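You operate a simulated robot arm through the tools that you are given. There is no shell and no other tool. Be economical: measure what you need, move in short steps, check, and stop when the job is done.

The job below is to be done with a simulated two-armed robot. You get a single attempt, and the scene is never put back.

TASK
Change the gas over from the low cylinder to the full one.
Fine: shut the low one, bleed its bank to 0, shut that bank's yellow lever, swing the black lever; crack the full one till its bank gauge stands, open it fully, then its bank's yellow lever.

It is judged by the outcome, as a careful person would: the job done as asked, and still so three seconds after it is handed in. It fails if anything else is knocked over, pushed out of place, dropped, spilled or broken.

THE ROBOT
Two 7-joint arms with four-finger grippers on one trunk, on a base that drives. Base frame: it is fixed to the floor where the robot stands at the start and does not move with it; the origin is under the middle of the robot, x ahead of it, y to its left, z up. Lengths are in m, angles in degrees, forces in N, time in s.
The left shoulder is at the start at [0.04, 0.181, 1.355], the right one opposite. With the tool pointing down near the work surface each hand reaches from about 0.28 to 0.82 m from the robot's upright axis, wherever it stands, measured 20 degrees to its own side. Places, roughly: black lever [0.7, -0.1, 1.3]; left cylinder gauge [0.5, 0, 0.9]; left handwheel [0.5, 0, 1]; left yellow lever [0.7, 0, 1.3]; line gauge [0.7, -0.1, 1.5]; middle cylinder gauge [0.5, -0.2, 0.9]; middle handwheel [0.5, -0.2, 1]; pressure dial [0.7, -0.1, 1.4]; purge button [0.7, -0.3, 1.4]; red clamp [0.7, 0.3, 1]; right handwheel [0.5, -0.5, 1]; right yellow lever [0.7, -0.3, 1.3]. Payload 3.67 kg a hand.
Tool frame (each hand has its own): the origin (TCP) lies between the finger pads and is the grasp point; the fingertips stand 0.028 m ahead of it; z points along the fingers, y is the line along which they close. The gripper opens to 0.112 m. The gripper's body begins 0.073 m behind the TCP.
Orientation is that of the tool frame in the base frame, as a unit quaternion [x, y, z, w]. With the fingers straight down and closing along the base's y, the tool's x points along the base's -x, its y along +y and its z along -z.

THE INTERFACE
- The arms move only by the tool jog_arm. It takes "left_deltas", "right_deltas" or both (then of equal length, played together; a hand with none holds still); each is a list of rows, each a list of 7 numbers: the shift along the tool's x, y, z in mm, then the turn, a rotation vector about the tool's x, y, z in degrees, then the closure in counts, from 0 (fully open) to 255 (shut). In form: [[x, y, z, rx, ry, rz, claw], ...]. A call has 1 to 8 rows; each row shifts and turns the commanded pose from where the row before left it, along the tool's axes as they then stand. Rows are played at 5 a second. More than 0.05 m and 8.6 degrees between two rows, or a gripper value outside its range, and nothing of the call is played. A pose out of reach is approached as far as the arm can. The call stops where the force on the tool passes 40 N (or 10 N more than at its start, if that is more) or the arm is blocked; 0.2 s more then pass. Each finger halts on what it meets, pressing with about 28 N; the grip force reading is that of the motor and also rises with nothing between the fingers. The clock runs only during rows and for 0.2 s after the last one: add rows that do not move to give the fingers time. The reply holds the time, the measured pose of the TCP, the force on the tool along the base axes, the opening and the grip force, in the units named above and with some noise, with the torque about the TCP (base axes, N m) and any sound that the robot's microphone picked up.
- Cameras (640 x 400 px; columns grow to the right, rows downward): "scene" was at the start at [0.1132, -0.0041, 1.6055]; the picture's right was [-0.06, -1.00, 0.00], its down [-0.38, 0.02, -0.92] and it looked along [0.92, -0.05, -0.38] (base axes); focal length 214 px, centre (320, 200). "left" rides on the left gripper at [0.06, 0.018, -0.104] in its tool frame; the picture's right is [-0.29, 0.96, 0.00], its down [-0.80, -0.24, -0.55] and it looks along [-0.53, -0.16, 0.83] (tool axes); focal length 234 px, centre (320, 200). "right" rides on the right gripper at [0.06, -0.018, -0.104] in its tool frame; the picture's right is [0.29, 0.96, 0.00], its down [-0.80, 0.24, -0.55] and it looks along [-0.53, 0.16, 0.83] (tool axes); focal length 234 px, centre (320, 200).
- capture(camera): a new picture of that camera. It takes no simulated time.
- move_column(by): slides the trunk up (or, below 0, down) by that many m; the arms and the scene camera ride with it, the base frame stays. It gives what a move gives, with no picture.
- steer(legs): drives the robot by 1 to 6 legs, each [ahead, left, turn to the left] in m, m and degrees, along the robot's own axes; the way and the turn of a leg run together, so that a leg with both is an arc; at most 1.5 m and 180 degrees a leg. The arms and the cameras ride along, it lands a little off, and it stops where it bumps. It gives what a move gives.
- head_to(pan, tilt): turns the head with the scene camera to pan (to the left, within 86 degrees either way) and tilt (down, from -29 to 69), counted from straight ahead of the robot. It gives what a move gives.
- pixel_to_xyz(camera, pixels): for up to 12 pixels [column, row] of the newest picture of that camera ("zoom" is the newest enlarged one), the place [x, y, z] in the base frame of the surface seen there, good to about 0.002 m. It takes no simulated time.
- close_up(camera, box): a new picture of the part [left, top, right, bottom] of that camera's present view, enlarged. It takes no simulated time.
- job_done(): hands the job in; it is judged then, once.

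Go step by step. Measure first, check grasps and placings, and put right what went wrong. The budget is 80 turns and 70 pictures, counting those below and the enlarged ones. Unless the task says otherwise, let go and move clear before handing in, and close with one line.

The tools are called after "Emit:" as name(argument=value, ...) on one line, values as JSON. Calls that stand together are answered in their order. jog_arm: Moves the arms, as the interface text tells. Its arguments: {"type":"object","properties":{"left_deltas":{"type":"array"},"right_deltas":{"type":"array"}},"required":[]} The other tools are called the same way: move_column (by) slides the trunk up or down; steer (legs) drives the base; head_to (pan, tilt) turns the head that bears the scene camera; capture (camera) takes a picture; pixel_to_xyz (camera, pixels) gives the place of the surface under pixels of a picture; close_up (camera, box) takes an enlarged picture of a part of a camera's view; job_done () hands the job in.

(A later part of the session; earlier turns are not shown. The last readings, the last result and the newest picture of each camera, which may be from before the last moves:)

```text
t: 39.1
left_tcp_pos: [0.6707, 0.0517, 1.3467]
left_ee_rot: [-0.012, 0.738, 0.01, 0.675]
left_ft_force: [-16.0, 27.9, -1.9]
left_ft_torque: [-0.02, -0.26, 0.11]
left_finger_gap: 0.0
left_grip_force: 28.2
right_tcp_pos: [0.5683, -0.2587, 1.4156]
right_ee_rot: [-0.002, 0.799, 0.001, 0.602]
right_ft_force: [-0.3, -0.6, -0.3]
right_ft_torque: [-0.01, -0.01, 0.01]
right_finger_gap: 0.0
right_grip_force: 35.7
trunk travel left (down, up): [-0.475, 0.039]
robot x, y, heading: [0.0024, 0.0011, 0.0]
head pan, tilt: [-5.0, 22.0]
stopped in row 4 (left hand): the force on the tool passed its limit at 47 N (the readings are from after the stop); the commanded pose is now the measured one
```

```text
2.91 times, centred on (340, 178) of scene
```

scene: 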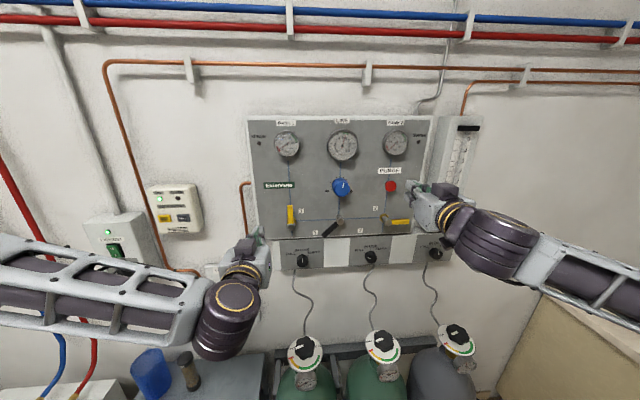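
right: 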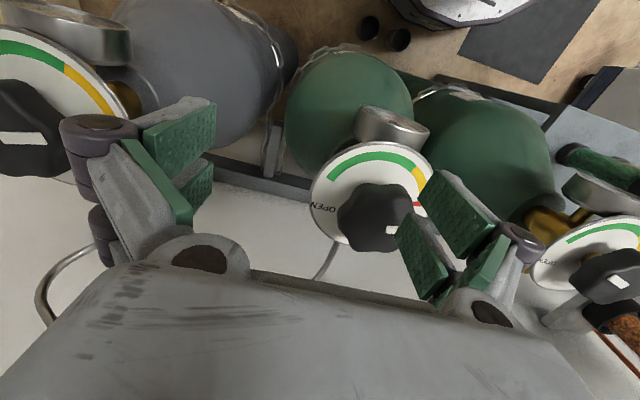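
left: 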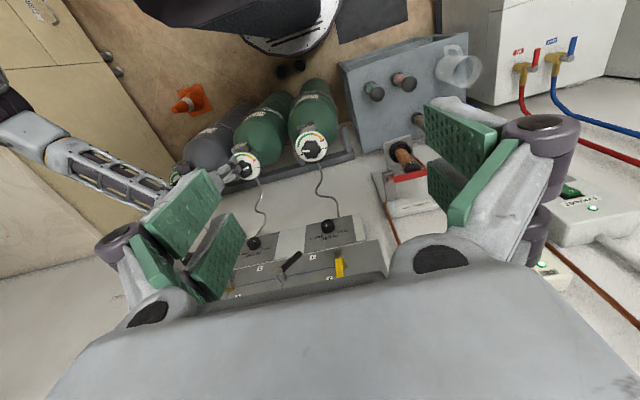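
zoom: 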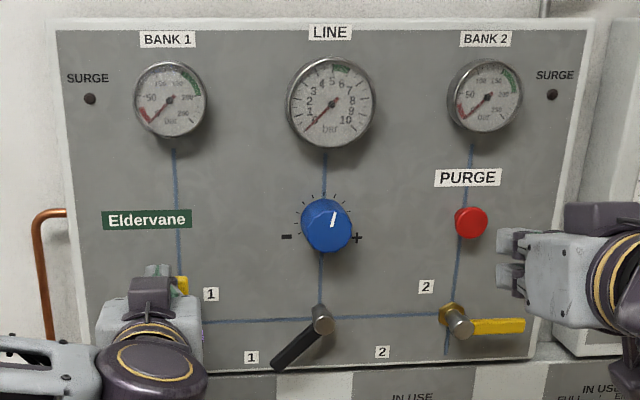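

The lever didn't yield to the right: it stopped at 47 N. I'll back off to the left and look at the lever with the left camera.

Emit:
jog_arm(left_deltas=[[0, 25, -5, 0, 0, 0, 255], [0, 25, -40, 0, 0, 0, 255], [0, 0, -45, 0, 0, 0, 255], [0, 0, 0, 0, 0, 0, 255]])

Emit:
close_up(camera="scene", box=[250, 185, 410, 265])

Emit:
capture(camera="left")

```text
t: 40.1
left_tcp_pos: [0.5871, 0.091, 1.3541]
left_ee_rot: [-0.006, 0.739, 0.006, 0.674]
left_ft_force: [-0.5, -0.2, -0.6]
left_ft_torque: [0.0, -0.02, 0.03]
left_finger_gap: 0.0001
left_grip_force: 28.2
right_tcp_pos: [0.5741, -0.263, 1.4119]
right_ee_rot: [-0.001, 0.8, 0.001, 0.6]
right_ft_force: [0.4, 0.1, -1.1]
right_ft_torque: [-0.03, -0.05, 0.02]
right_finger_gap: 0.0
right_grip_force: 36.2
trunk travel left (down, up): [-0.475, 0.039]
robot x, y, heading: [0.0015, 0.0015, 0.1]
head pan, tilt: [-5.0, 22.0]
```

```text
4.00 times, centred on (330, 225) of scene
```

zoom: 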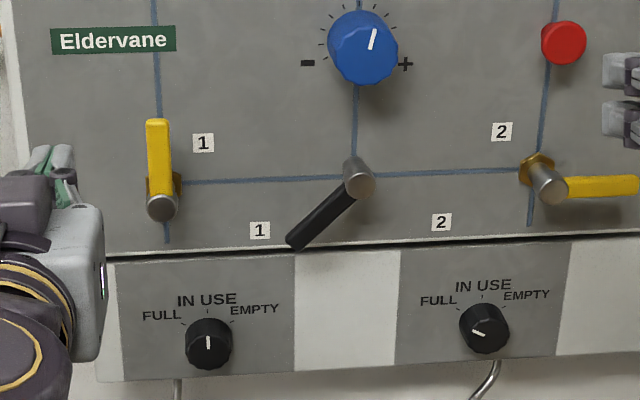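

```text
44 pictures are left
```

left: 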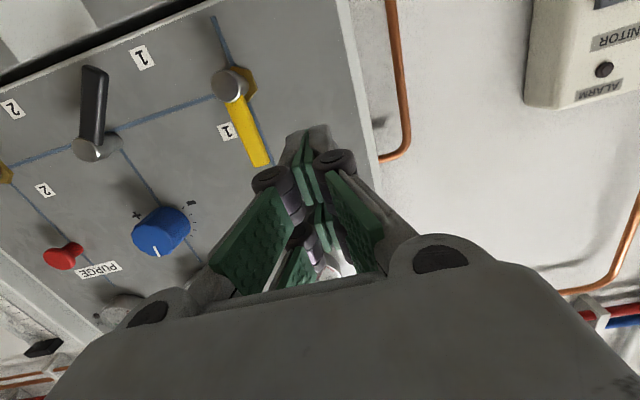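

Lever 1 hasn't moved. I'll measure its exact pivot and extent.

Emit:
pixel_to_xyz(camera="zoom", pixels=[[158, 123], [158, 150], [158, 180], [161, 208], [136, 123], [178, 185], [360, 178], [295, 240], [325, 212], [545, 180], [600, 187], [632, 185]])

Emit:
pixel_to_xyz(camera="left", pixels=[[228, 86], [247, 130], [259, 160], [247, 75], [290, 60]])

```text
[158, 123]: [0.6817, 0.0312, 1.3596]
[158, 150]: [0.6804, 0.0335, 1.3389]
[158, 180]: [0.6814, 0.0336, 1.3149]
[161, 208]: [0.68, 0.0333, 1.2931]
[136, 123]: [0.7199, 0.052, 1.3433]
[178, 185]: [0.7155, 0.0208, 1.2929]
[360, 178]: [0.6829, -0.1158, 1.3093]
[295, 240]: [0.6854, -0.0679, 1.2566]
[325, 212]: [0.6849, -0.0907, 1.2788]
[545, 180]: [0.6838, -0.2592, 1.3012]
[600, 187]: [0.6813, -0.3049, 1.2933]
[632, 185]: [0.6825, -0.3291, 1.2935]
```

```text
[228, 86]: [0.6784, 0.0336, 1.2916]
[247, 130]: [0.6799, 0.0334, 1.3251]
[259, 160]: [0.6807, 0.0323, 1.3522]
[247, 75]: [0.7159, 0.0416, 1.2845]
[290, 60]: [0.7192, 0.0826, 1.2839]
```

Lever 1's pivot is at (0.033, 1.292) and it is 0.07 m long, so it seems to be against a stop on that side. By mirror with lever 2 it should close to the left. I'll approach from its right side.

Emit:
jog_arm(left_deltas=[[4, -43, 0, 0, 0, 0, 255], [3, -44, 0, 0, 0, 0, 255], [-3, 0, 30, 0, 0, 0, 255], [-3, 0, 30, 0, 0, 0, 255], [-2, 0, 27, 0, 0, 0, 255], [0, 0, 0, 0, 0, 0, 255]])

Emit:
close_up(camera="scene", box=[250, 185, 410, 265])

```text
t: 41.5
left_tcp_pos: [0.6708, 0.0065, 1.3477]
left_ee_rot: [-0.007, 0.738, 0.006, 0.674]
left_ft_force: [-0.7, 0.1, 0.0]
left_ft_torque: [0.0, -0.02, -0.03]
left_finger_gap: 0.0001
left_grip_force: 27.6
right_tcp_pos: [0.5723, -0.2615, 1.4126]
right_ee_rot: [-0.001, 0.799, 0.001, 0.601]
right_ft_force: [0.3, 0.4, 0.1]
right_ft_torque: [-0.01, 0.01, -0.04]
right_finger_gap: 0.0
right_grip_force: 35.4
trunk travel left (down, up): [-0.475, 0.039]
robot x, y, heading: [0.0004, -0.0005, 0.0]
head pan, tilt: [-5.0, 22.0]
```

```text
4.00 times, centred on (330, 225) of scene
```

zoom: 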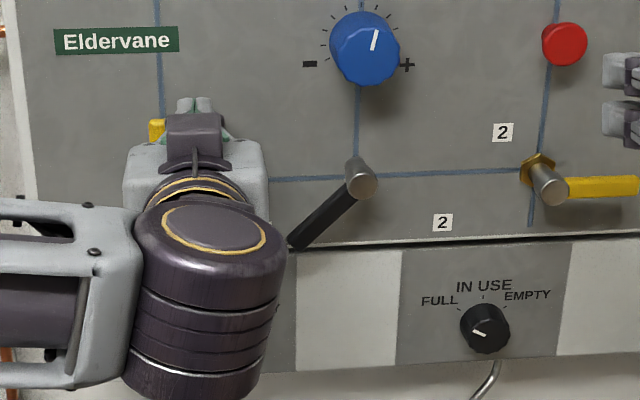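

Emit:
jog_arm(left_deltas=[[2, 9, 0, 0, 0, 0, 255], [-1, 14, 0, 0, 0, 0, 255], [0, 14, 0, 0, 0, 0, 255], [4, 13, 0, 0, 0, 0, 255], [8, 13, 0, 0, 0, 0, 255], [11, 9, 1, 0, 0, 0, 255], [13, 7, 1, 0, 0, 0, 255], [5, 1, 0, 0, 0, 0, 255]])

Emit:
close_up(camera="scene", box=[250, 185, 410, 265])

```text
t: 43.2
left_tcp_pos: [0.6706, 0.0783, 1.3235]
left_ee_rot: [-0.006, 0.729, 0.001, 0.684]
left_ft_force: [0.8, -3.2, 6.2]
left_ft_torque: [0.0, 0.46, 0.21]
left_finger_gap: 0.006
left_grip_force: 36.1
right_tcp_pos: [0.5704, -0.2647, 1.4139]
right_ee_rot: [0.0, 0.799, 0.001, 0.601]
right_ft_force: [-0.3, 0.1, -0.4]
right_ft_torque: [-0.05, 0.03, -0.01]
right_finger_gap: 0.0
right_grip_force: 35.6
trunk travel left (down, up): [-0.475, 0.039]
robot x, y, heading: [-0.0, -0.0009, 0.1]
head pan, tilt: [-5.0, 22.0]
stopped in row 8 (left hand): the force on the tool passed its limit at 43 N (the readings are from after the stop); the commanded pose is now the measured one
```

```text
4.00 times, centred on (330, 225) of scene
```

zoom: 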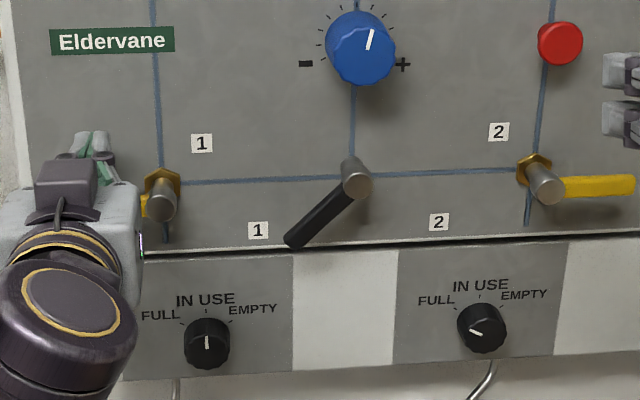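

Lever 1 swung left and reached its stop. I'll lift off, retreat and check that it lies horizontal.

Emit:
jog_arm(left_deltas=[[-25, 0, 0, 0, 0, 0, 255], [0, 0, -35, 0, 0, 0, 255], [0, 0, -35, 0, 0, 0, 255], [-20, 25, 0, 0, 0, 0, 255], [-20, 25, 0, 0, 0, 0, 255], [0, 0, 0, 0, 0, 0, 255]])

Emit:
close_up(camera="scene", box=[230, 120, 430, 245])

Emit:
capture(camera="left")

```text
t: 44.6
left_tcp_pos: [0.6049, 0.1298, 1.3904]
left_ee_rot: [-0.007, 0.731, 0.004, 0.683]
left_ft_force: [-0.1, -0.2, -0.3]
left_ft_torque: [-0.01, 0.01, 0.01]
left_finger_gap: 0.0002
left_grip_force: 36.1
right_tcp_pos: [0.5719, -0.265, 1.4117]
right_ee_rot: [0.0, 0.8, 0.001, 0.6]
right_ft_force: [-0.1, -0.4, -0.1]
right_ft_torque: [-0.03, 0.0, 0.03]
right_finger_gap: 0.0001
right_grip_force: 35.4
trunk travel left (down, up): [-0.475, 0.039]
robot x, y, heading: [-0.0021, 0.0007, 0.1]
head pan, tilt: [-5.0, 22.0]
```

```text
3.20 times, centred on (330, 182) of scene
```

zoom: 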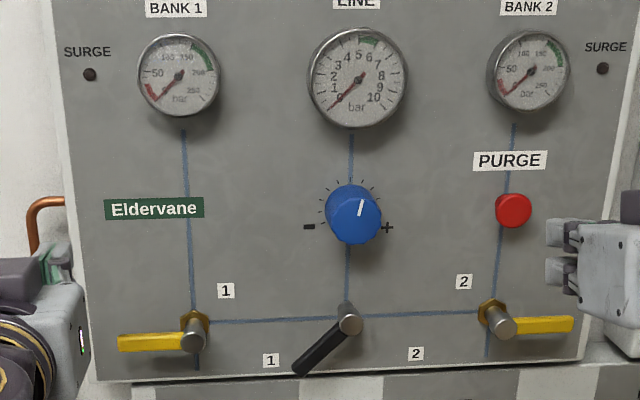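

```text
40 pictures are left
```

left: 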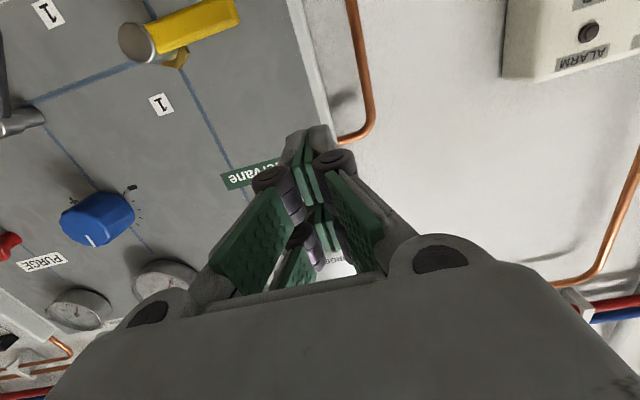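

Lever 1 now lies horizontal, and bank 1 and the line stay at 0. Next, the black lever: I'll bring the left fingers to its upper-left side with the hand dipped a bit.

Emit:
jog_arm(left_deltas=[[0, 0, 0, 0, 5, 0, 255], [0, 0, 0, 0, 5, 0, 255], [18, -44, 4.5, 0, 0, 0, 255], [18, -44, 4.5, 0, 0, 0, 255], [18, -44, 4.5, 0, 0, 0, 255], [18, -44, 4.5, 0, 0, 0, 255], [0, 0, 0, 0, 0, 0, 255]])

Emit:
capture(camera="scene")

Emit:
capture(camera="left")

```text
t: 46.2
left_tcp_pos: [0.607, -0.0437, 1.3151]
left_ee_rot: [-0.007, 0.787, 0.001, 0.617]
left_ft_force: [0.0, -0.3, -0.2]
left_ft_torque: [0.0, -0.01, 0.02]
left_finger_gap: 0.0001
left_grip_force: 36.0
right_tcp_pos: [0.5716, -0.2625, 1.4128]
right_ee_rot: [0.0, 0.799, 0.0, 0.601]
right_ft_force: [0.6, 0.0, 0.3]
right_ft_torque: [-0.01, 0.01, 0.01]
right_finger_gap: 0.0
right_grip_force: 35.8
trunk travel left (down, up): [-0.475, 0.039]
robot x, y, heading: [-0.004, 0.0012, -0.1]
head pan, tilt: [-5.0, 22.0]
```

```text
39 pictures are left
```

scene: 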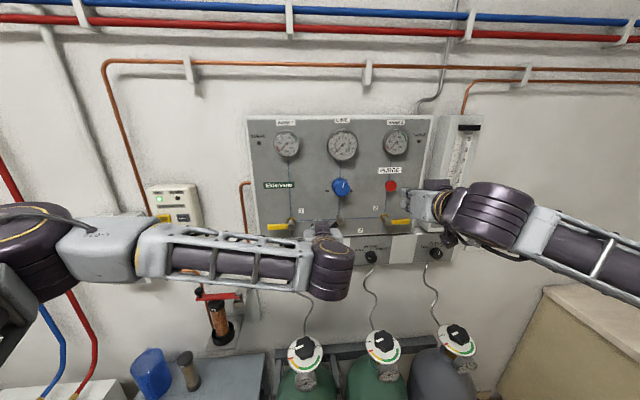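

```text
38 pictures are left
```

left: 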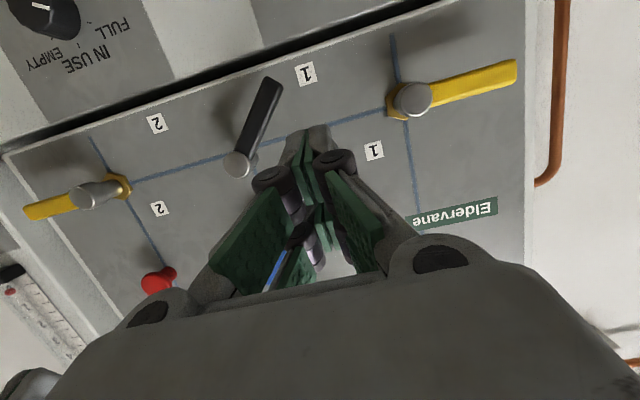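

The fingers are aligned at the lever's upper-left. I'll go forward and sweep it down and to the right.

Emit:
jog_arm(left_deltas=[[-8, 0, 32, 0, 0, 0, 255], [-8, 0, 32, 0, 0, 0, 255], [10, -12, 2.5, 0, 0, 0, 255], [10, -12, 2.5, 0, 0, 0, 255], [16.5, -13, 4, 0, 0, 0, 255], [9, -14, 2, 0, 0, 0, 255], [3.5, -16.5, 1, 0, 0, 0, 255], [-3.5, -20.5, -1, 0, 0, 0, 255]])

Emit:
capture(camera="left")

```text
t: 47.9
left_tcp_pos: [0.6746, -0.1079, 1.2631]
left_ee_rot: [-0.014, 0.79, 0.01, 0.613]
left_ft_force: [-5.9, 12.7, -3.5]
left_ft_torque: [-0.29, -0.12, 0.09]
left_finger_gap: 0.0
left_grip_force: 35.9
right_tcp_pos: [0.5721, -0.2597, 1.4129]
right_ee_rot: [-0.002, 0.799, 0.002, 0.601]
right_ft_force: [-1.0, -1.2, 0.1]
right_ft_torque: [-0.01, -0.02, 0.0]
right_finger_gap: 0.0
right_grip_force: 35.7
trunk travel left (down, up): [-0.475, 0.039]
robot x, y, heading: [-0.0008, -0.0001, 0.1]
head pan, tilt: [-5.0, 22.0]
stopped in row 8 (left hand): the force on the tool passed its limit at 52 N (the readings are from after the stop); the commanded pose is now the measured one
```

```text
37 pictures are left
```

left: 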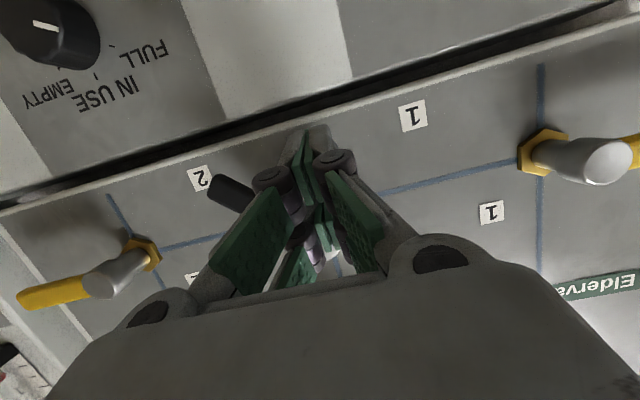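

The lever tip now shows next to the "2" label at (230,190) and the motion ended against a stop. I'll back off and check.

Emit:
jog_arm(left_deltas=[[0, 15, -2, 0, 0, 0, 255], [-6, 20, -35, 0, 0, 0, 255], [-10, 30, -35, 0, 0, 0, 255], [-20, 40, 0, 0, 0, 0, 255], [-20, 40, 0, 0, 0, 0, 255], [-10, 40, 0, 0, 0, 0, 255], [0, 0, 0, 0, 0, 0, 255]])

Emit:
close_up(camera="scene", box=[230, 120, 430, 245])

```text
t: 49.5
left_tcp_pos: [0.6175, 0.0697, 1.3477]
left_ee_rot: [-0.011, 0.79, 0.009, 0.613]
left_ft_force: [-0.4, 0.9, -0.1]
left_ft_torque: [-0.01, -0.01, 0.0]
left_finger_gap: 0.0001
left_grip_force: 35.8
right_tcp_pos: [0.5726, -0.2626, 1.4114]
right_ee_rot: [-0.001, 0.8, 0.002, 0.6]
right_ft_force: [0.1, -0.3, 0.6]
right_ft_torque: [0.02, 0.0, 0.04]
right_finger_gap: 0.0
right_grip_force: 35.6
trunk travel left (down, up): [-0.475, 0.039]
robot x, y, heading: [-0.003, 0.0016, 0.3]
head pan, tilt: [-5.0, 22.0]
```

```text
3.20 times, centred on (330, 182) of scene
```

zoom: 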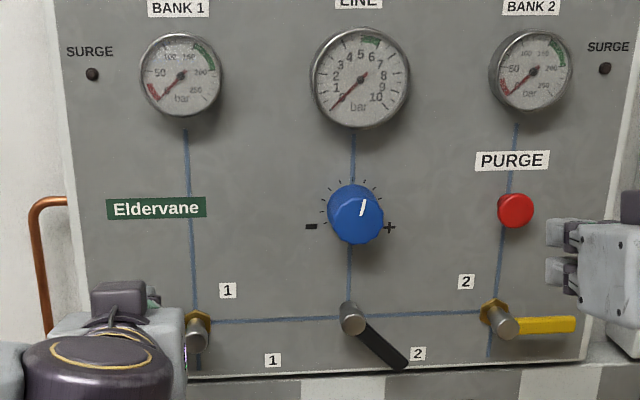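

The black lever now points to 2. I'll bring the right hand back and turn it to point down for the middle wheel.

Emit:
jog_arm(right_deltas=[[8, 0, -29, 0, 0, 0, 255], [8, 0, -29, 0, 0, 0, 255], [8, 0, -29, 0, 0, 0, 200], [0, 0, 0, 0, 8.2, 0, 100], [0, 0, 0, 0, 8.2, 0, 70], [0, 0, 0, 0, 8.2, 0, 70], [0, 0, 0, 0, 8.2, 0, 70], [0, 0, 0, 0, 8.2, 0, 70]])

Emit:
jog_arm(right_deltas=[[0, 0, 0, 0, 8.2, 0, 70], [0, 0, 0, 0, 8.2, 0, 70], [0, 0, 0, 0, 8.2, 0, 70], [0, 0, 0, 0, 8.2, 0, 70], [0, 0, 40, 0, 0, 0, 70], [0, 0, 40, 0, 0, 0, 70], [0, 0, 40, 0, 0, 0, 70], [0, 0, 40, 0, 0, 0, 70]])

Emit:
head_to(pan=-8, tilt=38)

```text
t: 51.3
left_tcp_pos: [0.6173, 0.0713, 1.3471]
left_ee_rot: [-0.012, 0.79, 0.008, 0.613]
left_ft_force: [-0.2, 0.4, 0.5]
left_ft_torque: [-0.04, 0.02, -0.02]
left_finger_gap: 0.0
left_grip_force: 35.8
right_tcp_pos: [0.5188, -0.2621, 1.4267]
right_ee_rot: [-0.002, 0.959, 0.0, 0.282]
right_ft_force: [0.4, 0.1, -0.5]
right_ft_torque: [-0.01, 0.02, 0.02]
right_finger_gap: 0.0814
right_grip_force: 0.0
right hand out of reach, approached as far as the arm can: row 2, 3
trunk travel left (down, up): [-0.475, 0.039]
robot x, y, heading: [0.0, 0.0011, 0.2]
head pan, tilt: [-5.0, 22.0]
```

```text
t: 53.1
left_tcp_pos: [0.6167, 0.0699, 1.3467]
left_ee_rot: [-0.011, 0.79, 0.008, 0.613]
left_ft_force: [0.3, -0.4, -0.3]
left_ft_torque: [-0.01, 0.01, 0.03]
left_finger_gap: 0.0
left_grip_force: 35.5
right_tcp_pos: [0.5227, -0.264, 1.2691]
right_ee_rot: [-0.001, 1.0, 0.001, 0.001]
right_ft_force: [0.4, -0.4, 0.6]
right_ft_torque: [-0.01, 0.06, 0.04]
right_finger_gap: 0.0811
right_grip_force: 0.1
trunk travel left (down, up): [-0.475, 0.039]
robot x, y, heading: [-0.0001, -0.0008, 0.5]
head pan, tilt: [-5.0, 22.0]
```

```text
t: 53.9
left_tcp_pos: [0.6157, 0.0722, 1.3474]
left_ee_rot: [-0.012, 0.789, 0.008, 0.614]
left_ft_force: [0.4, -0.3, -0.2]
left_ft_torque: [-0.01, 0.01, -0.01]
left_finger_gap: 0.0
left_grip_force: 35.9
right_tcp_pos: [0.5215, -0.2625, 1.2685]
right_ee_rot: [-0.003, 1.0, -0.001, 0.001]
right_ft_force: [0.1, -0.3, 0.5]
right_ft_torque: [-0.02, -0.03, -0.02]
right_finger_gap: 0.0809
right_grip_force: 0.0
trunk travel left (down, up): [-0.475, 0.039]
robot x, y, heading: [-0.0018, 0.0035, 0.2]
head pan, tilt: [-8.0, 38.0]
```

The right hand points straight down at (0.522, -0.263, 1.269). I'll move it over the middle wheel and pre-turn it +60°.

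Emit:
jog_arm(right_deltas=[[-6, 8, 40, 0, 0, 0, 70], [-6, 8, 40, 0, 0, 0, 70], [-6, 8, 40, 0, 0, 0, 70], [0, 0, 30, 0, 0, 0, 70], [0, 0, 30, 0, 0, 0, 70], [0, 0, 0, 0, 0, 0, 70]])

Emit:
jog_arm(right_deltas=[[0, 0, 0, 0, 0, 8.5, 70], [0, 0, 0, 0, 0, 8.5, 70], [0, 0, 0, 0, 0, 8.5, 70], [0, 0, 0, 0, 0, 8.5, 70], [0, 0, 0, 0, 0, 8.5, 70], [0, 0, 0, 0, 0, 8.5, 70], [0, 0, 0, 0, 0, 8.5, 70], [0, 0, 0, 0, 0, 0, 70]])

Emit:
capture(camera="scene")

```text
t: 55.3
left_tcp_pos: [0.6158, 0.0707, 1.3455]
left_ee_rot: [-0.011, 0.789, 0.007, 0.614]
left_ft_force: [-0.1, 0.4, 0.5]
left_ft_torque: [-0.03, 0.01, -0.01]
left_finger_gap: 0.0
left_grip_force: 35.7
right_tcp_pos: [0.539, -0.2383, 1.0883]
right_ee_rot: [-0.001, 1.0, 0.0, 0.001]
right_ft_force: [0.2, 0.3, 0.0]
right_ft_torque: [-0.02, 0.04, -0.05]
right_finger_gap: 0.0814
right_grip_force: 0.0
trunk travel left (down, up): [-0.475, 0.039]
robot x, y, heading: [0.0008, 0.0016, 0.1]
head pan, tilt: [-8.0, 38.0]
```

```text
t: 57.1
left_tcp_pos: [0.6153, 0.0698, 1.3459]
left_ee_rot: [-0.012, 0.79, 0.009, 0.613]
left_ft_force: [-0.8, -0.8, -0.7]
left_ft_torque: [0.03, 0.0, -0.01]
left_finger_gap: 0.0
left_grip_force: 35.6
right_tcp_pos: [0.5382, -0.2382, 1.0874]
right_ee_rot: [0.496, 0.869, 0.001, 0.001]
right_ft_force: [-0.2, 1.1, 0.5]
right_ft_torque: [-0.02, -0.01, 0.01]
right_finger_gap: 0.0813
right_grip_force: 0.2
trunk travel left (down, up): [-0.475, 0.039]
robot x, y, heading: [-0.0014, 0.0002, -0.1]
head pan, tilt: [-8.0, 38.0]
```

```text
35 pictures are left
```

scene: 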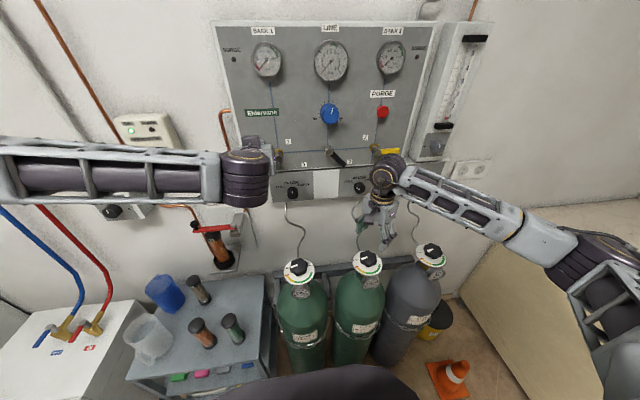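

The right hand is above the middle wheel, and the bank gauges at the top of the picture stay visible. I'll lower it and grip.

Emit:
jog_arm(right_deltas=[[0, 0, 30, 0, 0, 0, 70], [0, 0, 30, 0, 0, 0, 70], [0, 0, 30, 0, 0, 0, 70], [0, 0, 19, 0, 0, 0, 70], [0, 0, 0, 0, 0, 0, 70], [0, 0, 0, 0, 0, 0, 255], [0, 0, 0, 0, 0, 0, 255]])

Emit:
close_up(camera="scene", box=[300, 205, 440, 293])

```text
t: 58.7
left_tcp_pos: [0.6165, 0.0714, 1.3468]
left_ee_rot: [-0.013, 0.789, 0.009, 0.614]
left_ft_force: [-1.0, 0.3, -1.0]
left_ft_torque: [-0.02, -0.02, -0.03]
left_finger_gap: 0.0002
left_grip_force: 35.8
right_tcp_pos: [0.5403, -0.2375, 0.9784]
right_ee_rot: [0.495, 0.869, 0.0, 0.001]
right_ft_force: [1.9, 2.4, -2.0]
right_ft_torque: [0.29, -0.47, -0.03]
right_finger_gap: 0.0585
right_grip_force: 44.8
trunk travel left (down, up): [-0.475, 0.039]
robot x, y, heading: [0.001, -0.0, 0.3]
head pan, tilt: [-8.0, 38.0]
```

```text
4.55 times, centred on (370, 249) of scene
```

zoom: 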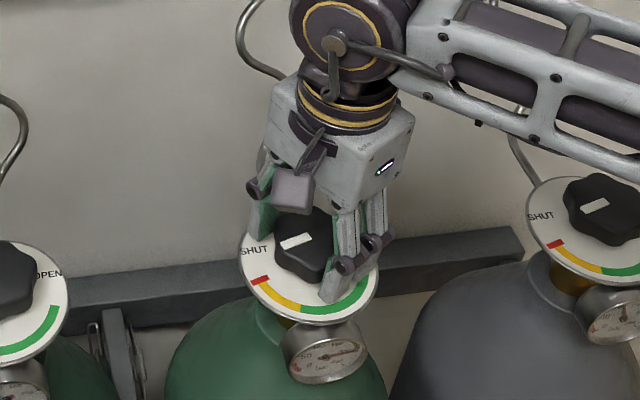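

The knob is gripped well. I'll crack it open about 12°, counter-clockwise, and watch the bank 2 gauge and the surge lamp.

Emit:
jog_arm(right_deltas=[[0, 0, 0, 0, 0, -3, 255], [0, 0, 0, 0, 0, -3, 255], [0, 0, 0, 0, 0, -3, 255], [0, 0, 0, 0, 0, -3, 255], [0, 0, 0, 0, 0, 0, 255]])

Emit:
close_up(camera="scene", box=[220, 20, 440, 157])

Emit:
close_up(camera="scene", box=[300, 205, 440, 293])

```text
t: 59.9
left_tcp_pos: [0.6171, 0.072, 1.3465]
left_ee_rot: [-0.013, 0.789, 0.009, 0.614]
left_ft_force: [0.6, 0.8, 0.8]
left_ft_torque: [-0.02, -0.02, -0.01]
left_finger_gap: 0.0
left_grip_force: 35.6
right_tcp_pos: [0.5383, -0.2371, 0.98]
right_ee_rot: [0.401, 0.916, 0.001, 0.0]
right_ft_force: [9.0, 3.2, 6.0]
right_ft_torque: [0.74, 0.31, 0.03]
right_finger_gap: 0.0584
right_grip_force: 45.1
trunk travel left (down, up): [-0.475, 0.039]
robot x, y, heading: [-0.0001, 0.0008, 0.0]
head pan, tilt: [-8.0, 38.0]
```

```text
2.91 times, centred on (330, 88) of scene
```

zoom: 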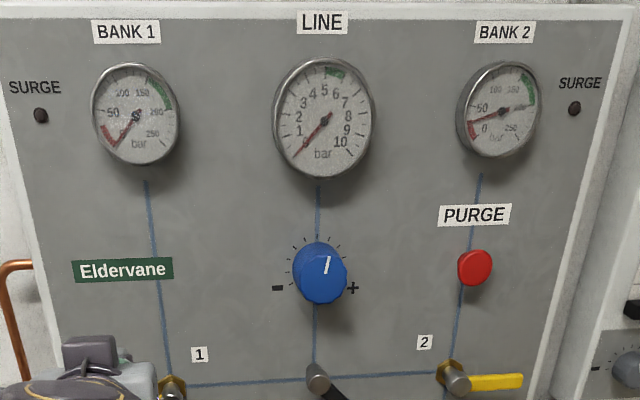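

```text
4.55 times, centred on (370, 249) of scene
```

zoom: 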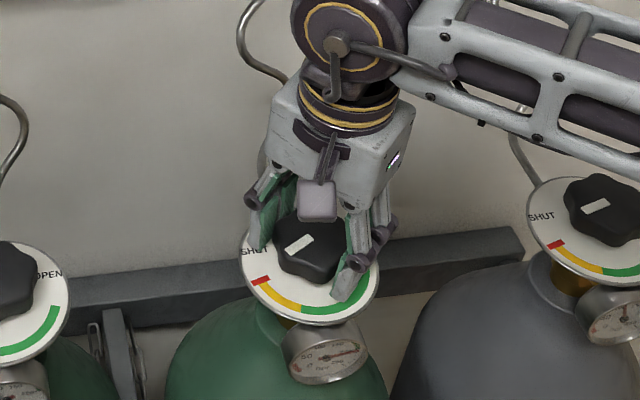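

Bank 2 is rising (already about 30 bar) and the surge lamp is dark. I'll wait without turning until the needle stands still.

Emit:
jog_arm(right_deltas=[[0, 0, 0, 0, 0, 0, 255], [0, 0, 0, 0, 0, 0, 255], [0, 0, 0, 0, 0, 0, 255], [0, 0, 0, 0, 0, 0, 255], [0, 0, 0, 0, 0, 0, 255], [0, 0, 0, 0, 0, 0, 255], [0, 0, 0, 0, 0, 0, 255], [0, 0, 0, 0, 0, 0, 255]])

Emit:
jog_arm(right_deltas=[[0, 0, 0, 0, 0, 0, 255], [0, 0, 0, 0, 0, 0, 255], [0, 0, 0, 0, 0, 0, 255], [0, 0, 0, 0, 0, 0, 255], [0, 0, 0, 0, 0, 0, 255], [0, 0, 0, 0, 0, 0, 255], [0, 0, 0, 0, 0, 0, 255], [0, 0, 0, 0, 0, 0, 255]])

Emit:
jog_arm(right_deltas=[[0, 0, 0, 0, 0, 0, 255], [0, 0, 0, 0, 0, 0, 255], [0, 0, 0, 0, 0, 0, 255], [0, 0, 0, 0, 0, 0, 255], [0, 0, 0, 0, 0, 0, 255], [0, 0, 0, 0, 0, 0, 255], [0, 0, 0, 0, 0, 0, 255], [0, 0, 0, 0, 0, 0, 255]])

Emit:
close_up(camera="scene", box=[360, 30, 440, 80])

```text
t: 61.7
left_tcp_pos: [0.6158, 0.0725, 1.3471]
left_ee_rot: [-0.012, 0.79, 0.008, 0.613]
left_ft_force: [0.0, 0.4, -0.2]
left_ft_torque: [0.03, -0.05, 0.01]
left_finger_gap: 0.0
left_grip_force: 35.6
right_tcp_pos: [0.5387, -0.2377, 0.9778]
right_ee_rot: [0.4, 0.916, 0.0, 0.001]
right_ft_force: [14.6, 4.2, 10.2]
right_ft_torque: [0.21, -0.72, 0.03]
right_finger_gap: 0.0585
right_grip_force: 44.4
trunk travel left (down, up): [-0.475, 0.039]
robot x, y, heading: [0.0004, -0.0001, 0.4]
head pan, tilt: [-8.0, 38.0]
```

```text
t: 63.5
left_tcp_pos: [0.6159, 0.073, 1.346]
left_ee_rot: [-0.011, 0.79, 0.007, 0.613]
left_ft_force: [0.1, -0.3, 1.1]
left_ft_torque: [0.01, -0.01, -0.01]
left_finger_gap: 0.0
left_grip_force: 35.5
right_tcp_pos: [0.5395, -0.2383, 0.9782]
right_ee_rot: [0.401, 0.916, 0.0, 0.0]
right_ft_force: [16.4, 3.5, 14.9]
right_ft_torque: [0.04, -0.49, 0.02]
right_finger_gap: 0.0582
right_grip_force: 44.5
trunk travel left (down, up): [-0.475, 0.039]
robot x, y, heading: [0.0027, -0.0027, 0.2]
head pan, tilt: [-8.0, 38.0]
```

```text
t: 65.3
left_tcp_pos: [0.6171, 0.0735, 1.3456]
left_ee_rot: [-0.012, 0.789, 0.009, 0.614]
left_ft_force: [0.1, 0.5, -0.3]
left_ft_torque: [0.03, 0.04, 0.02]
left_finger_gap: 0.0
left_grip_force: 35.7
right_tcp_pos: [0.5393, -0.237, 0.9782]
right_ee_rot: [0.401, 0.916, 0.001, 0.0]
right_ft_force: [18.0, 3.3, 15.8]
right_ft_torque: [-0.07, -0.64, 0.02]
right_finger_gap: 0.0582
right_grip_force: 45.2
trunk travel left (down, up): [-0.475, 0.039]
robot x, y, heading: [-0.0011, -0.0013, 0.3]
head pan, tilt: [-8.0, 38.0]
```

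```text
8.00 times, centred on (400, 55) of scene
```

zoom: 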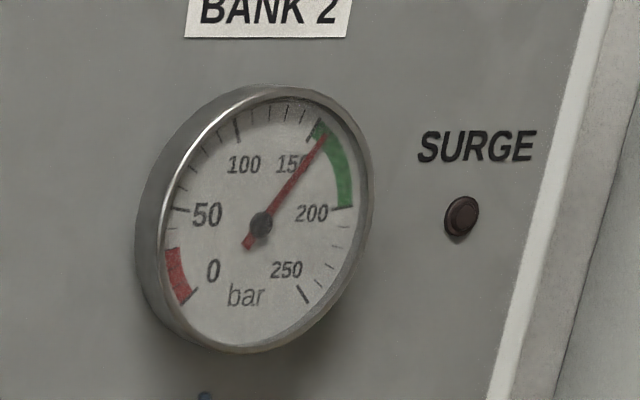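

Bank 2 is at about 152 bar and may still be rising. I'll wait longer while easing the vertical load.

Emit:
jog_arm(right_deltas=[[0, 0, -1, 0, 0, 0, 255], [0, 0, 0, 0, 0, 0, 255], [0, 0, 0, 0, 0, 0, 255], [0, 0, 0, 0, 0, 0, 255], [0, 0, 0, 0, 0, 0, 255], [0, 0, 0, 0, 0, 0, 255], [0, 0, 0, 0, 0, 0, 255], [0, 0, 0, 0, 0, 0, 255]])

Emit:
jog_arm(right_deltas=[[0, 0, 0, 0, 0, 0, 255], [0, 0, 0, 0, 0, 0, 255], [0, 0, 0, 0, 0, 0, 255], [0, 0, 0, 0, 0, 0, 255], [0, 0, 0, 0, 0, 0, 255], [0, 0, 0, 0, 0, 0, 255], [0, 0, 0, 0, 0, 0, 255], [0, 0, 0, 0, 0, 0, 255]])

Emit:
close_up(camera="scene", box=[360, 30, 440, 80])

```text
t: 67.1
left_tcp_pos: [0.6178, 0.0722, 1.3467]
left_ee_rot: [-0.013, 0.791, 0.009, 0.612]
left_ft_force: [0.1, 0.5, -0.4]
left_ft_torque: [0.01, -0.04, -0.01]
left_finger_gap: 0.0003
left_grip_force: 36.4
right_tcp_pos: [0.5383, -0.2381, 0.9777]
right_ee_rot: [0.401, 0.916, -0.001, -0.001]
right_ft_force: [14.4, 3.9, -0.2]
right_ft_torque: [-0.36, -0.74, 0.05]
right_finger_gap: 0.0582
right_grip_force: 45.3
trunk travel left (down, up): [-0.475, 0.039]
robot x, y, heading: [-0.0028, 0.0, 0.2]
head pan, tilt: [-8.0, 38.0]
```

```text
t: 68.9
left_tcp_pos: [0.6176, 0.0721, 1.3463]
left_ee_rot: [-0.013, 0.791, 0.009, 0.612]
left_ft_force: [0.3, -0.2, -0.2]
left_ft_torque: [0.01, 0.03, 0.05]
left_finger_gap: 0.0
left_grip_force: 35.3
right_tcp_pos: [0.5391, -0.237, 0.9784]
right_ee_rot: [0.401, 0.916, -0.001, -0.001]
right_ft_force: [10.5, 5.4, -5.0]
right_ft_torque: [0.14, -0.04, 0.01]
right_finger_gap: 0.0582
right_grip_force: 45.5
trunk travel left (down, up): [-0.475, 0.039]
robot x, y, heading: [0.002, 0.001, 0.1]
head pan, tilt: [-8.0, 38.0]
```

```text
8.00 times, centred on (400, 55) of scene
```

zoom: 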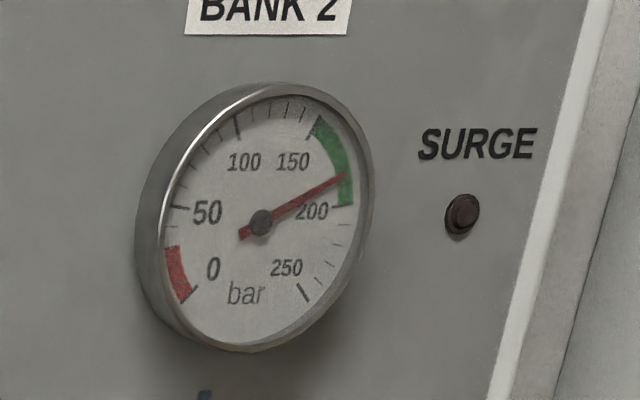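

It's still climbing, now about 182 bar. I'll wait more.

Emit:
jog_arm(right_deltas=[[0, 0, 0, 0, 0, 0, 255], [0, 0, 0, 0, 0, 0, 255], [0, 0, 0, 0, 0, 0, 255], [0, 0, 0, 0, 0, 0, 255], [0, 0, 0, 0, 0, 0, 255], [0, 0, 0, 0, 0, 0, 255], [0, 0, 0, 0, 0, 0, 255], [0, 0, 0, 0, 0, 0, 255]])

Emit:
jog_arm(right_deltas=[[0, 0, 0, 0, 0, 0, 255], [0, 0, 0, 0, 0, 0, 255], [0, 0, 0, 0, 0, 0, 255], [0, 0, 0, 0, 0, 0, 255], [0, 0, 0, 0, 0, 0, 255], [0, 0, 0, 0, 0, 0, 255], [0, 0, 0, 0, 0, 0, 255], [0, 0, 0, 0, 0, 0, 255]])

Emit:
close_up(camera="scene", box=[360, 30, 440, 80])

Emit:
jog_arm(right_deltas=[[0, 0, 0, 0, 0, 0, 255], [0, 0, 0, 0, 0, 0, 255], [0, 0, 0, 0, 0, 0, 255], [0, 0, 0, 0, 0, 0, 255], [0, 0, 0, 0, 0, 0, 255], [0, 0, 0, 0, 0, 0, 255], [0, 0, 0, 0, 0, 0, 255], [0, 0, 0, 0, 0, 0, 255]])

Emit:
jog_arm(right_deltas=[[0, 0, 0, 0, 0, 0, 255], [0, 0, 0, 0, 0, 0, 255], [0, 0, 0, 0, 0, 0, 255], [0, 0, 0, 0, 0, 0, 255], [0, 0, 0, 0, 0, 0, 255], [0, 0, 0, 0, 0, 0, 255], [0, 0, 0, 0, 0, 0, 255], [0, 0, 0, 0, 0, 0, 255]])

Emit:
close_up(camera="scene", box=[360, 30, 440, 80])

```text
t: 70.7
left_tcp_pos: [0.6173, 0.0719, 1.3457]
left_ee_rot: [-0.012, 0.79, 0.008, 0.613]
left_ft_force: [0.4, 0.0, -0.7]
left_ft_torque: [0.0, 0.0, -0.01]
left_finger_gap: 0.0001
left_grip_force: 36.1
right_tcp_pos: [0.5389, -0.2382, 0.9782]
right_ee_rot: [0.401, 0.916, 0.0, -0.001]
right_ft_force: [8.1, 8.2, -9.8]
right_ft_torque: [0.26, -0.14, -0.01]
right_finger_gap: 0.0585
right_grip_force: 45.1
trunk travel left (down, up): [-0.475, 0.039]
robot x, y, heading: [0.0027, 0.0009, 0.4]
head pan, tilt: [-8.0, 38.0]
```

```text
t: 72.5
left_tcp_pos: [0.6173, 0.0714, 1.345]
left_ee_rot: [-0.011, 0.79, 0.008, 0.613]
left_ft_force: [0.1, 0.4, 1.2]
left_ft_torque: [0.01, -0.04, -0.01]
left_finger_gap: 0.0
left_grip_force: 35.9
right_tcp_pos: [0.5384, -0.2375, 0.9779]
right_ee_rot: [0.401, 0.916, 0.0, -0.001]
right_ft_force: [5.6, 8.1, -12.7]
right_ft_torque: [0.21, -0.08, 0.02]
right_finger_gap: 0.0583
right_grip_force: 44.9
trunk travel left (down, up): [-0.475, 0.039]
robot x, y, heading: [-0.0025, 0.0011, 0.3]
head pan, tilt: [-8.0, 38.0]
```

```text
8.00 times, centred on (400, 55) of scene
```

zoom: 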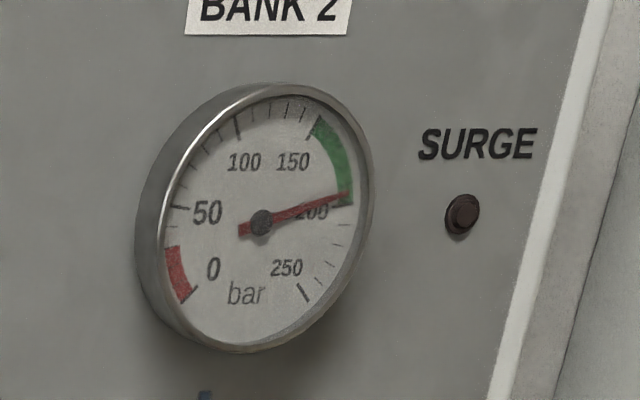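

```text
t: 74.3
left_tcp_pos: [0.6168, 0.0722, 1.346]
left_ee_rot: [-0.012, 0.79, 0.009, 0.613]
left_ft_force: [0.8, -0.5, -0.1]
left_ft_torque: [-0.02, 0.01, -0.01]
left_finger_gap: 0.0
left_grip_force: 36.1
right_tcp_pos: [0.5377, -0.238, 0.979]
right_ee_rot: [0.402, 0.916, 0.0, 0.001]
right_ft_force: [4.3, 8.8, -13.8]
right_ft_torque: [0.26, -0.03, -0.01]
right_finger_gap: 0.0583
right_grip_force: 45.3
trunk travel left (down, up): [-0.475, 0.039]
robot x, y, heading: [0.0012, 0.0008, 0.2]
head pan, tilt: [-8.0, 38.0]
```

```text
t: 76.1
left_tcp_pos: [0.6174, 0.0718, 1.3456]
left_ee_rot: [-0.013, 0.79, 0.009, 0.613]
left_ft_force: [0.4, -0.3, 0.8]
left_ft_torque: [-0.01, 0.03, 0.0]
left_finger_gap: 0.0
left_grip_force: 35.8
right_tcp_pos: [0.5393, -0.2372, 0.9785]
right_ee_rot: [0.401, 0.916, -0.001, 0.0]
right_ft_force: [3.3, 9.3, -14.6]
right_ft_torque: [0.28, 0.01, 0.0]
right_finger_gap: 0.0581
right_grip_force: 45.0
trunk travel left (down, up): [-0.475, 0.039]
robot x, y, heading: [-0.0014, -0.0012, 0.3]
head pan, tilt: [-8.0, 38.0]
```

```text
8.00 times, centred on (400, 55) of scene
```

zoom: 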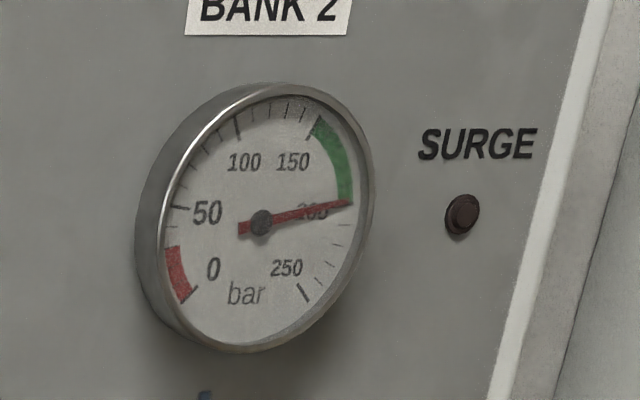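

It has slowed: 182, then 194, then 199 bar. I'll wait until it's fully settled.

Emit:
jog_arm(right_deltas=[[0, 0, 0.6, 0, 0, 0, 255], [0, 0, 0, 0, 0, 0, 255], [0, 0, 0, 0, 0, 0, 255], [0, 0, 0, 0, 0, 0, 255], [0, 0, 0, 0, 0, 0, 255], [0, 0, 0, 0, 0, 0, 255], [0, 0, 0, 0, 0, 0, 255], [0, 0, 0, 0, 0, 0, 255]])

Emit:
jog_arm(right_deltas=[[0, 0, 0, 0, 0, 0, 255], [0, 0, 0, 0, 0, 0, 255], [0, 0, 0, 0, 0, 0, 255], [0, 0, 0, 0, 0, 0, 255], [0, 0, 0, 0, 0, 0, 255], [0, 0, 0, 0, 0, 0, 255], [0, 0, 0, 0, 0, 0, 255], [0, 0, 0, 0, 0, 0, 255]])

Emit:
jog_arm(right_deltas=[[0, 0, 0, 0, 0, 0, 255], [0, 0, 0, 0, 0, 0, 255], [0, 0, 0, 0, 0, 0, 255], [0, 0, 0, 0, 0, 0, 255], [0, 0, 0, 0, 0, 0, 255], [0, 0, 0, 0, 0, 0, 255], [0, 0, 0, 0, 0, 0, 255], [0, 0, 0, 0, 0, 0, 255]])

Emit:
jog_arm(right_deltas=[[0, 0, 0, 0, 0, 0, 255], [0, 0, 0, 0, 0, 0, 255], [0, 0, 0, 0, 0, 0, 255], [0, 0, 0, 0, 0, 0, 255], [0, 0, 0, 0, 0, 0, 255], [0, 0, 0, 0, 0, 0, 255], [0, 0, 0, 0, 0, 0, 255], [0, 0, 0, 0, 0, 0, 255]])

Emit:
close_up(camera="scene", box=[360, 30, 440, 80])

```text
t: 77.9
left_tcp_pos: [0.617, 0.0718, 1.3452]
left_ee_rot: [-0.012, 0.789, 0.008, 0.614]
left_ft_force: [1.1, 0.4, -0.6]
left_ft_torque: [-0.01, -0.01, -0.02]
left_finger_gap: 0.0002
left_grip_force: 35.4
right_tcp_pos: [0.538, -0.2376, 0.9784]
right_ee_rot: [0.401, 0.916, 0.0, -0.001]
right_ft_force: [4.7, 6.4, -10.2]
right_ft_torque: [0.45, 0.35, -0.01]
right_finger_gap: 0.0581
right_grip_force: 44.9
trunk travel left (down, up): [-0.475, 0.039]
robot x, y, heading: [-0.0037, 0.0024, 0.2]
head pan, tilt: [-8.0, 38.0]
```

```text
t: 79.7
left_tcp_pos: [0.6179, 0.072, 1.3455]
left_ee_rot: [-0.012, 0.79, 0.008, 0.613]
left_ft_force: [-0.6, -0.7, 1.5]
left_ft_torque: [0.0, -0.01, -0.01]
left_finger_gap: 0.0001
left_grip_force: 35.5
right_tcp_pos: [0.5394, -0.238, 0.9795]
right_ee_rot: [0.401, 0.916, -0.001, 0.0]
right_ft_force: [5.3, 8.2, -10.0]
right_ft_torque: [0.14, -0.29, 0.0]
right_finger_gap: 0.0583
right_grip_force: 45.0
trunk travel left (down, up): [-0.475, 0.039]
robot x, y, heading: [0.0016, -0.0003, 0.1]
head pan, tilt: [-8.0, 38.0]
```

```text
t: 81.5
left_tcp_pos: [0.6164, 0.0722, 1.3453]
left_ee_rot: [-0.013, 0.789, 0.009, 0.614]
left_ft_force: [-0.5, 0.1, -0.3]
left_ft_torque: [0.0, 0.02, 0.01]
left_finger_gap: 0.0
left_grip_force: 35.0
right_tcp_pos: [0.5381, -0.2397, 0.9784]
right_ee_rot: [0.401, 0.916, 0.0, -0.001]
right_ft_force: [7.1, 6.6, -7.2]
right_ft_torque: [0.15, -0.08, 0.03]
right_finger_gap: 0.0583
right_grip_force: 44.8
trunk travel left (down, up): [-0.475, 0.039]
robot x, y, heading: [-0.0041, 0.0006, 0.1]
head pan, tilt: [-8.0, 38.0]
```

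```text
t: 83.3
left_tcp_pos: [0.6173, 0.0731, 1.3465]
left_ee_rot: [-0.013, 0.79, 0.009, 0.613]
left_ft_force: [0.2, -0.3, -0.2]
left_ft_torque: [-0.01, 0.02, 0.05]
left_finger_gap: 0.0
left_grip_force: 35.6
right_tcp_pos: [0.5382, -0.2387, 0.9788]
right_ee_rot: [0.401, 0.916, 0.0, 0.0]
right_ft_force: [6.7, 6.8, -7.0]
right_ft_torque: [0.18, -0.09, 0.03]
right_finger_gap: 0.0581
right_grip_force: 44.7
trunk travel left (down, up): [-0.475, 0.039]
robot x, y, heading: [0.0016, 0.0019, 0.4]
head pan, tilt: [-8.0, 38.0]
```

```text
8.00 times, centred on (400, 55) of scene
```

zoom: 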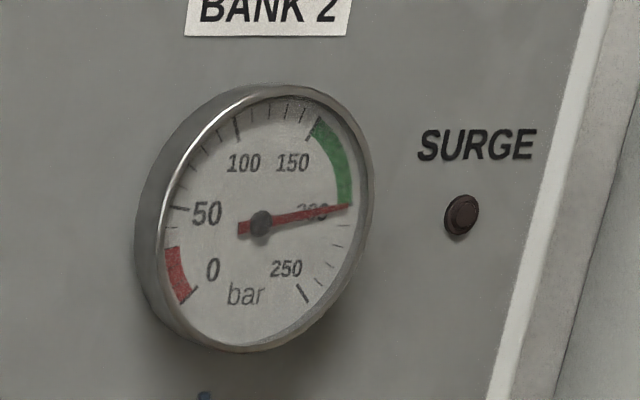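

The needle now stands at about 200 bar and the surge lamp is dark. I'll open the wheel fully, starting with a long turn.

Emit:
jog_arm(right_deltas=[[0, 0, 0, 0, 0, -6, 255], [0, 0, 0, 0, 0, -8, 255], [0, 0, 0, 0, 0, -8, 255], [0, 0, 0, 0, 0, -8, 255], [0, 0, 0, 0, 0, -8, 255], [0, 0, 0, 0, 0, -8, 255], [0, 0, 0, 0, 0, 0, 255]])

Emit:
jog_arm(right_deltas=[[0, 0, 0, 0, 0, -8, 255], [0, 0, 0, 0, 0, -8, 255], [0, 0, 0, 0, 0, -8, 255], [0, 0, 0, 0, 0, -8, 255], [0, 0, 0, 0, 0, -8, 255], [0, 0, 0, 0, 0, -8, 255], [0, 0, 0, 0, 0, -8, 255], [0, 0, 0, 0, 0, 0, 255]])

Emit:
capture(camera="scene")

Emit:
close_up(camera="scene", box=[300, 205, 440, 293])

```text
t: 84.9
left_tcp_pos: [0.6177, 0.0713, 1.3456]
left_ee_rot: [-0.011, 0.79, 0.008, 0.613]
left_ft_force: [-0.3, 0.1, 0.0]
left_ft_torque: [0.0, -0.02, 0.02]
left_finger_gap: 0.0001
left_grip_force: 35.6
right_tcp_pos: [0.5376, -0.239, 0.9784]
right_ee_rot: [0.01, 1.0, 0.0, 0.0]
right_ft_force: [5.3, 1.2, -4.6]
right_ft_torque: [-0.29, 0.15, -0.03]
right_finger_gap: 0.0584
right_grip_force: 44.9
trunk travel left (down, up): [-0.475, 0.039]
robot x, y, heading: [-0.0011, -0.0019, 0.1]
head pan, tilt: [-8.0, 38.0]
```

```text
t: 86.2
left_tcp_pos: [0.6159, 0.0691, 1.3475]
left_ee_rot: [-0.012, 0.79, 0.009, 0.613]
left_ft_force: [-0.1, 0.6, -0.1]
left_ft_torque: [-0.01, 0.04, -0.02]
left_finger_gap: 0.0
left_grip_force: 35.2
right_tcp_pos: [0.538, -0.2409, 0.9783]
right_ee_rot: [-0.357, 0.934, 0.008, 0.009]
right_ft_force: [1.7, -4.3, -2.4]
right_ft_torque: [0.98, -0.12, 0.0]
right_finger_gap: 0.0584
right_grip_force: 44.7
right hand out of reach, approached as far as the arm can: row 6
trunk travel left (down, up): [-0.475, 0.039]
robot x, y, heading: [-0.0013, -0.0016, 0.3]
head pan, tilt: [-8.0, 38.0]
stopped in row 6 (right hand): the force on the tool passed its limit at 62 N (the readings are from after the stop); the commanded pose is now the measured one
```

```text
26 pictures are left
```

scene: 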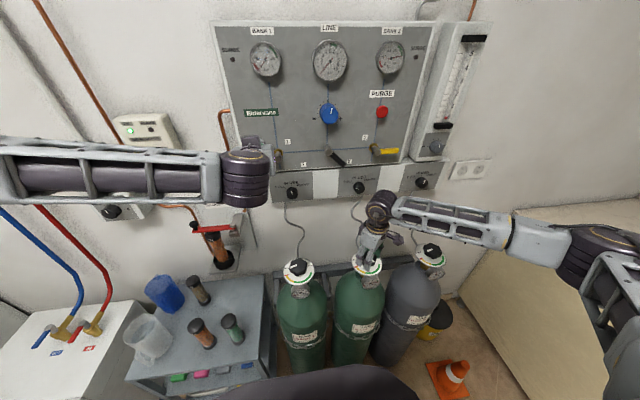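

```text
4.55 times, centred on (370, 249) of scene
```

zoom: 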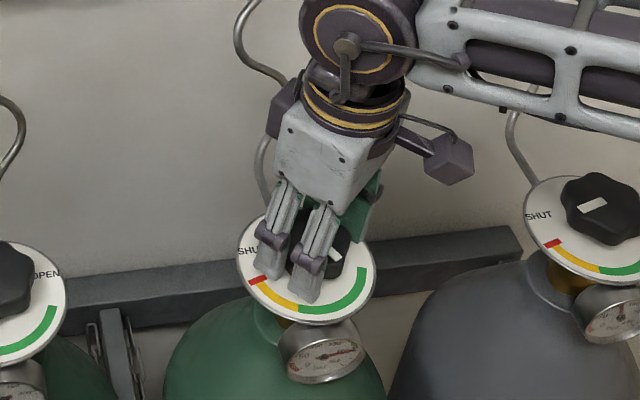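

It has turned about 100° and hit the wrist limit. I'll regrip: open, turn back 85°, close, and continue.

Emit:
jog_arm(right_deltas=[[0, 0, 0, 0, 0, 0, 70], [0, 0, 0, 0, 0, 0, 70], [0, 0, 0, 0, 0, 8.5, 70], [0, 0, 0, 0, 0, 8.5, 70], [0, 0, 0, 0, 0, 8.5, 70], [0, 0, 0, 0, 0, 8.5, 70], [0, 0, 0, 0, 0, 8.5, 70], [0, 0, 0, 0, 0, 8.5, 70]])

Emit:
jog_arm(right_deltas=[[0, 0, 0, 0, 0, 8.5, 70], [0, 0, 0, 0, 0, 8.5, 70], [0, 0, 0, 0, 0, 8.5, 70], [0, 0, 0, 0, 0, 8.5, 70], [0, 0, 0, 0, 0, 0, 70]])

Emit:
close_up(camera="scene", box=[300, 205, 440, 293])

```text
t: 88.0
left_tcp_pos: [0.6156, 0.0715, 1.3471]
left_ee_rot: [-0.012, 0.79, 0.008, 0.613]
left_ft_force: [0.2, -0.7, 1.0]
left_ft_torque: [0.02, -0.04, -0.01]
left_finger_gap: 0.0
left_grip_force: 36.1
right_tcp_pos: [0.5387, -0.2386, 0.978]
right_ee_rot: [0.08, 0.997, 0.012, 0.004]
right_ft_force: [0.5, -0.1, 0.9]
right_ft_torque: [0.0, -0.02, 0.01]
right_finger_gap: 0.081
right_grip_force: 0.1
trunk travel left (down, up): [-0.475, 0.039]
robot x, y, heading: [0.0009, 0.002, 0.4]
head pan, tilt: [-8.0, 38.0]
```

```text
t: 89.2
left_tcp_pos: [0.6164, 0.0708, 1.347]
left_ee_rot: [-0.011, 0.79, 0.008, 0.613]
left_ft_force: [-0.4, 0.0, 0.3]
left_ft_torque: [0.02, 0.02, 0.0]
left_finger_gap: 0.0
left_grip_force: 36.2
right_tcp_pos: [0.5382, -0.238, 0.9783]
right_ee_rot: [0.368, 0.93, 0.012, 0.001]
right_ft_force: [0.2, 0.4, 0.5]
right_ft_torque: [-0.04, -0.04, 0.0]
right_finger_gap: 0.0811
right_grip_force: 0.0
trunk travel left (down, up): [-0.475, 0.039]
robot x, y, heading: [0.0022, 0.0022, 0.4]
head pan, tilt: [-8.0, 38.0]
```

```text
4.55 times, centred on (370, 249) of scene
```

zoom: 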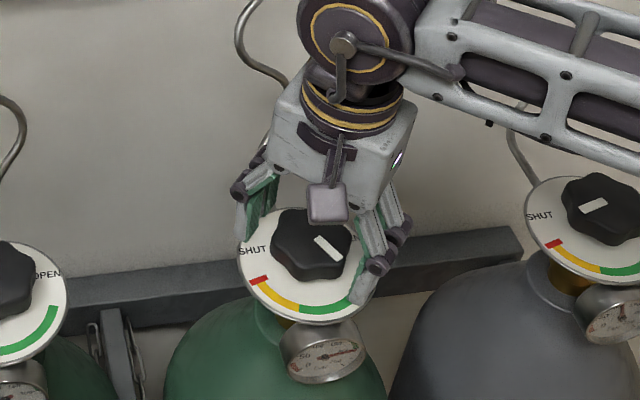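

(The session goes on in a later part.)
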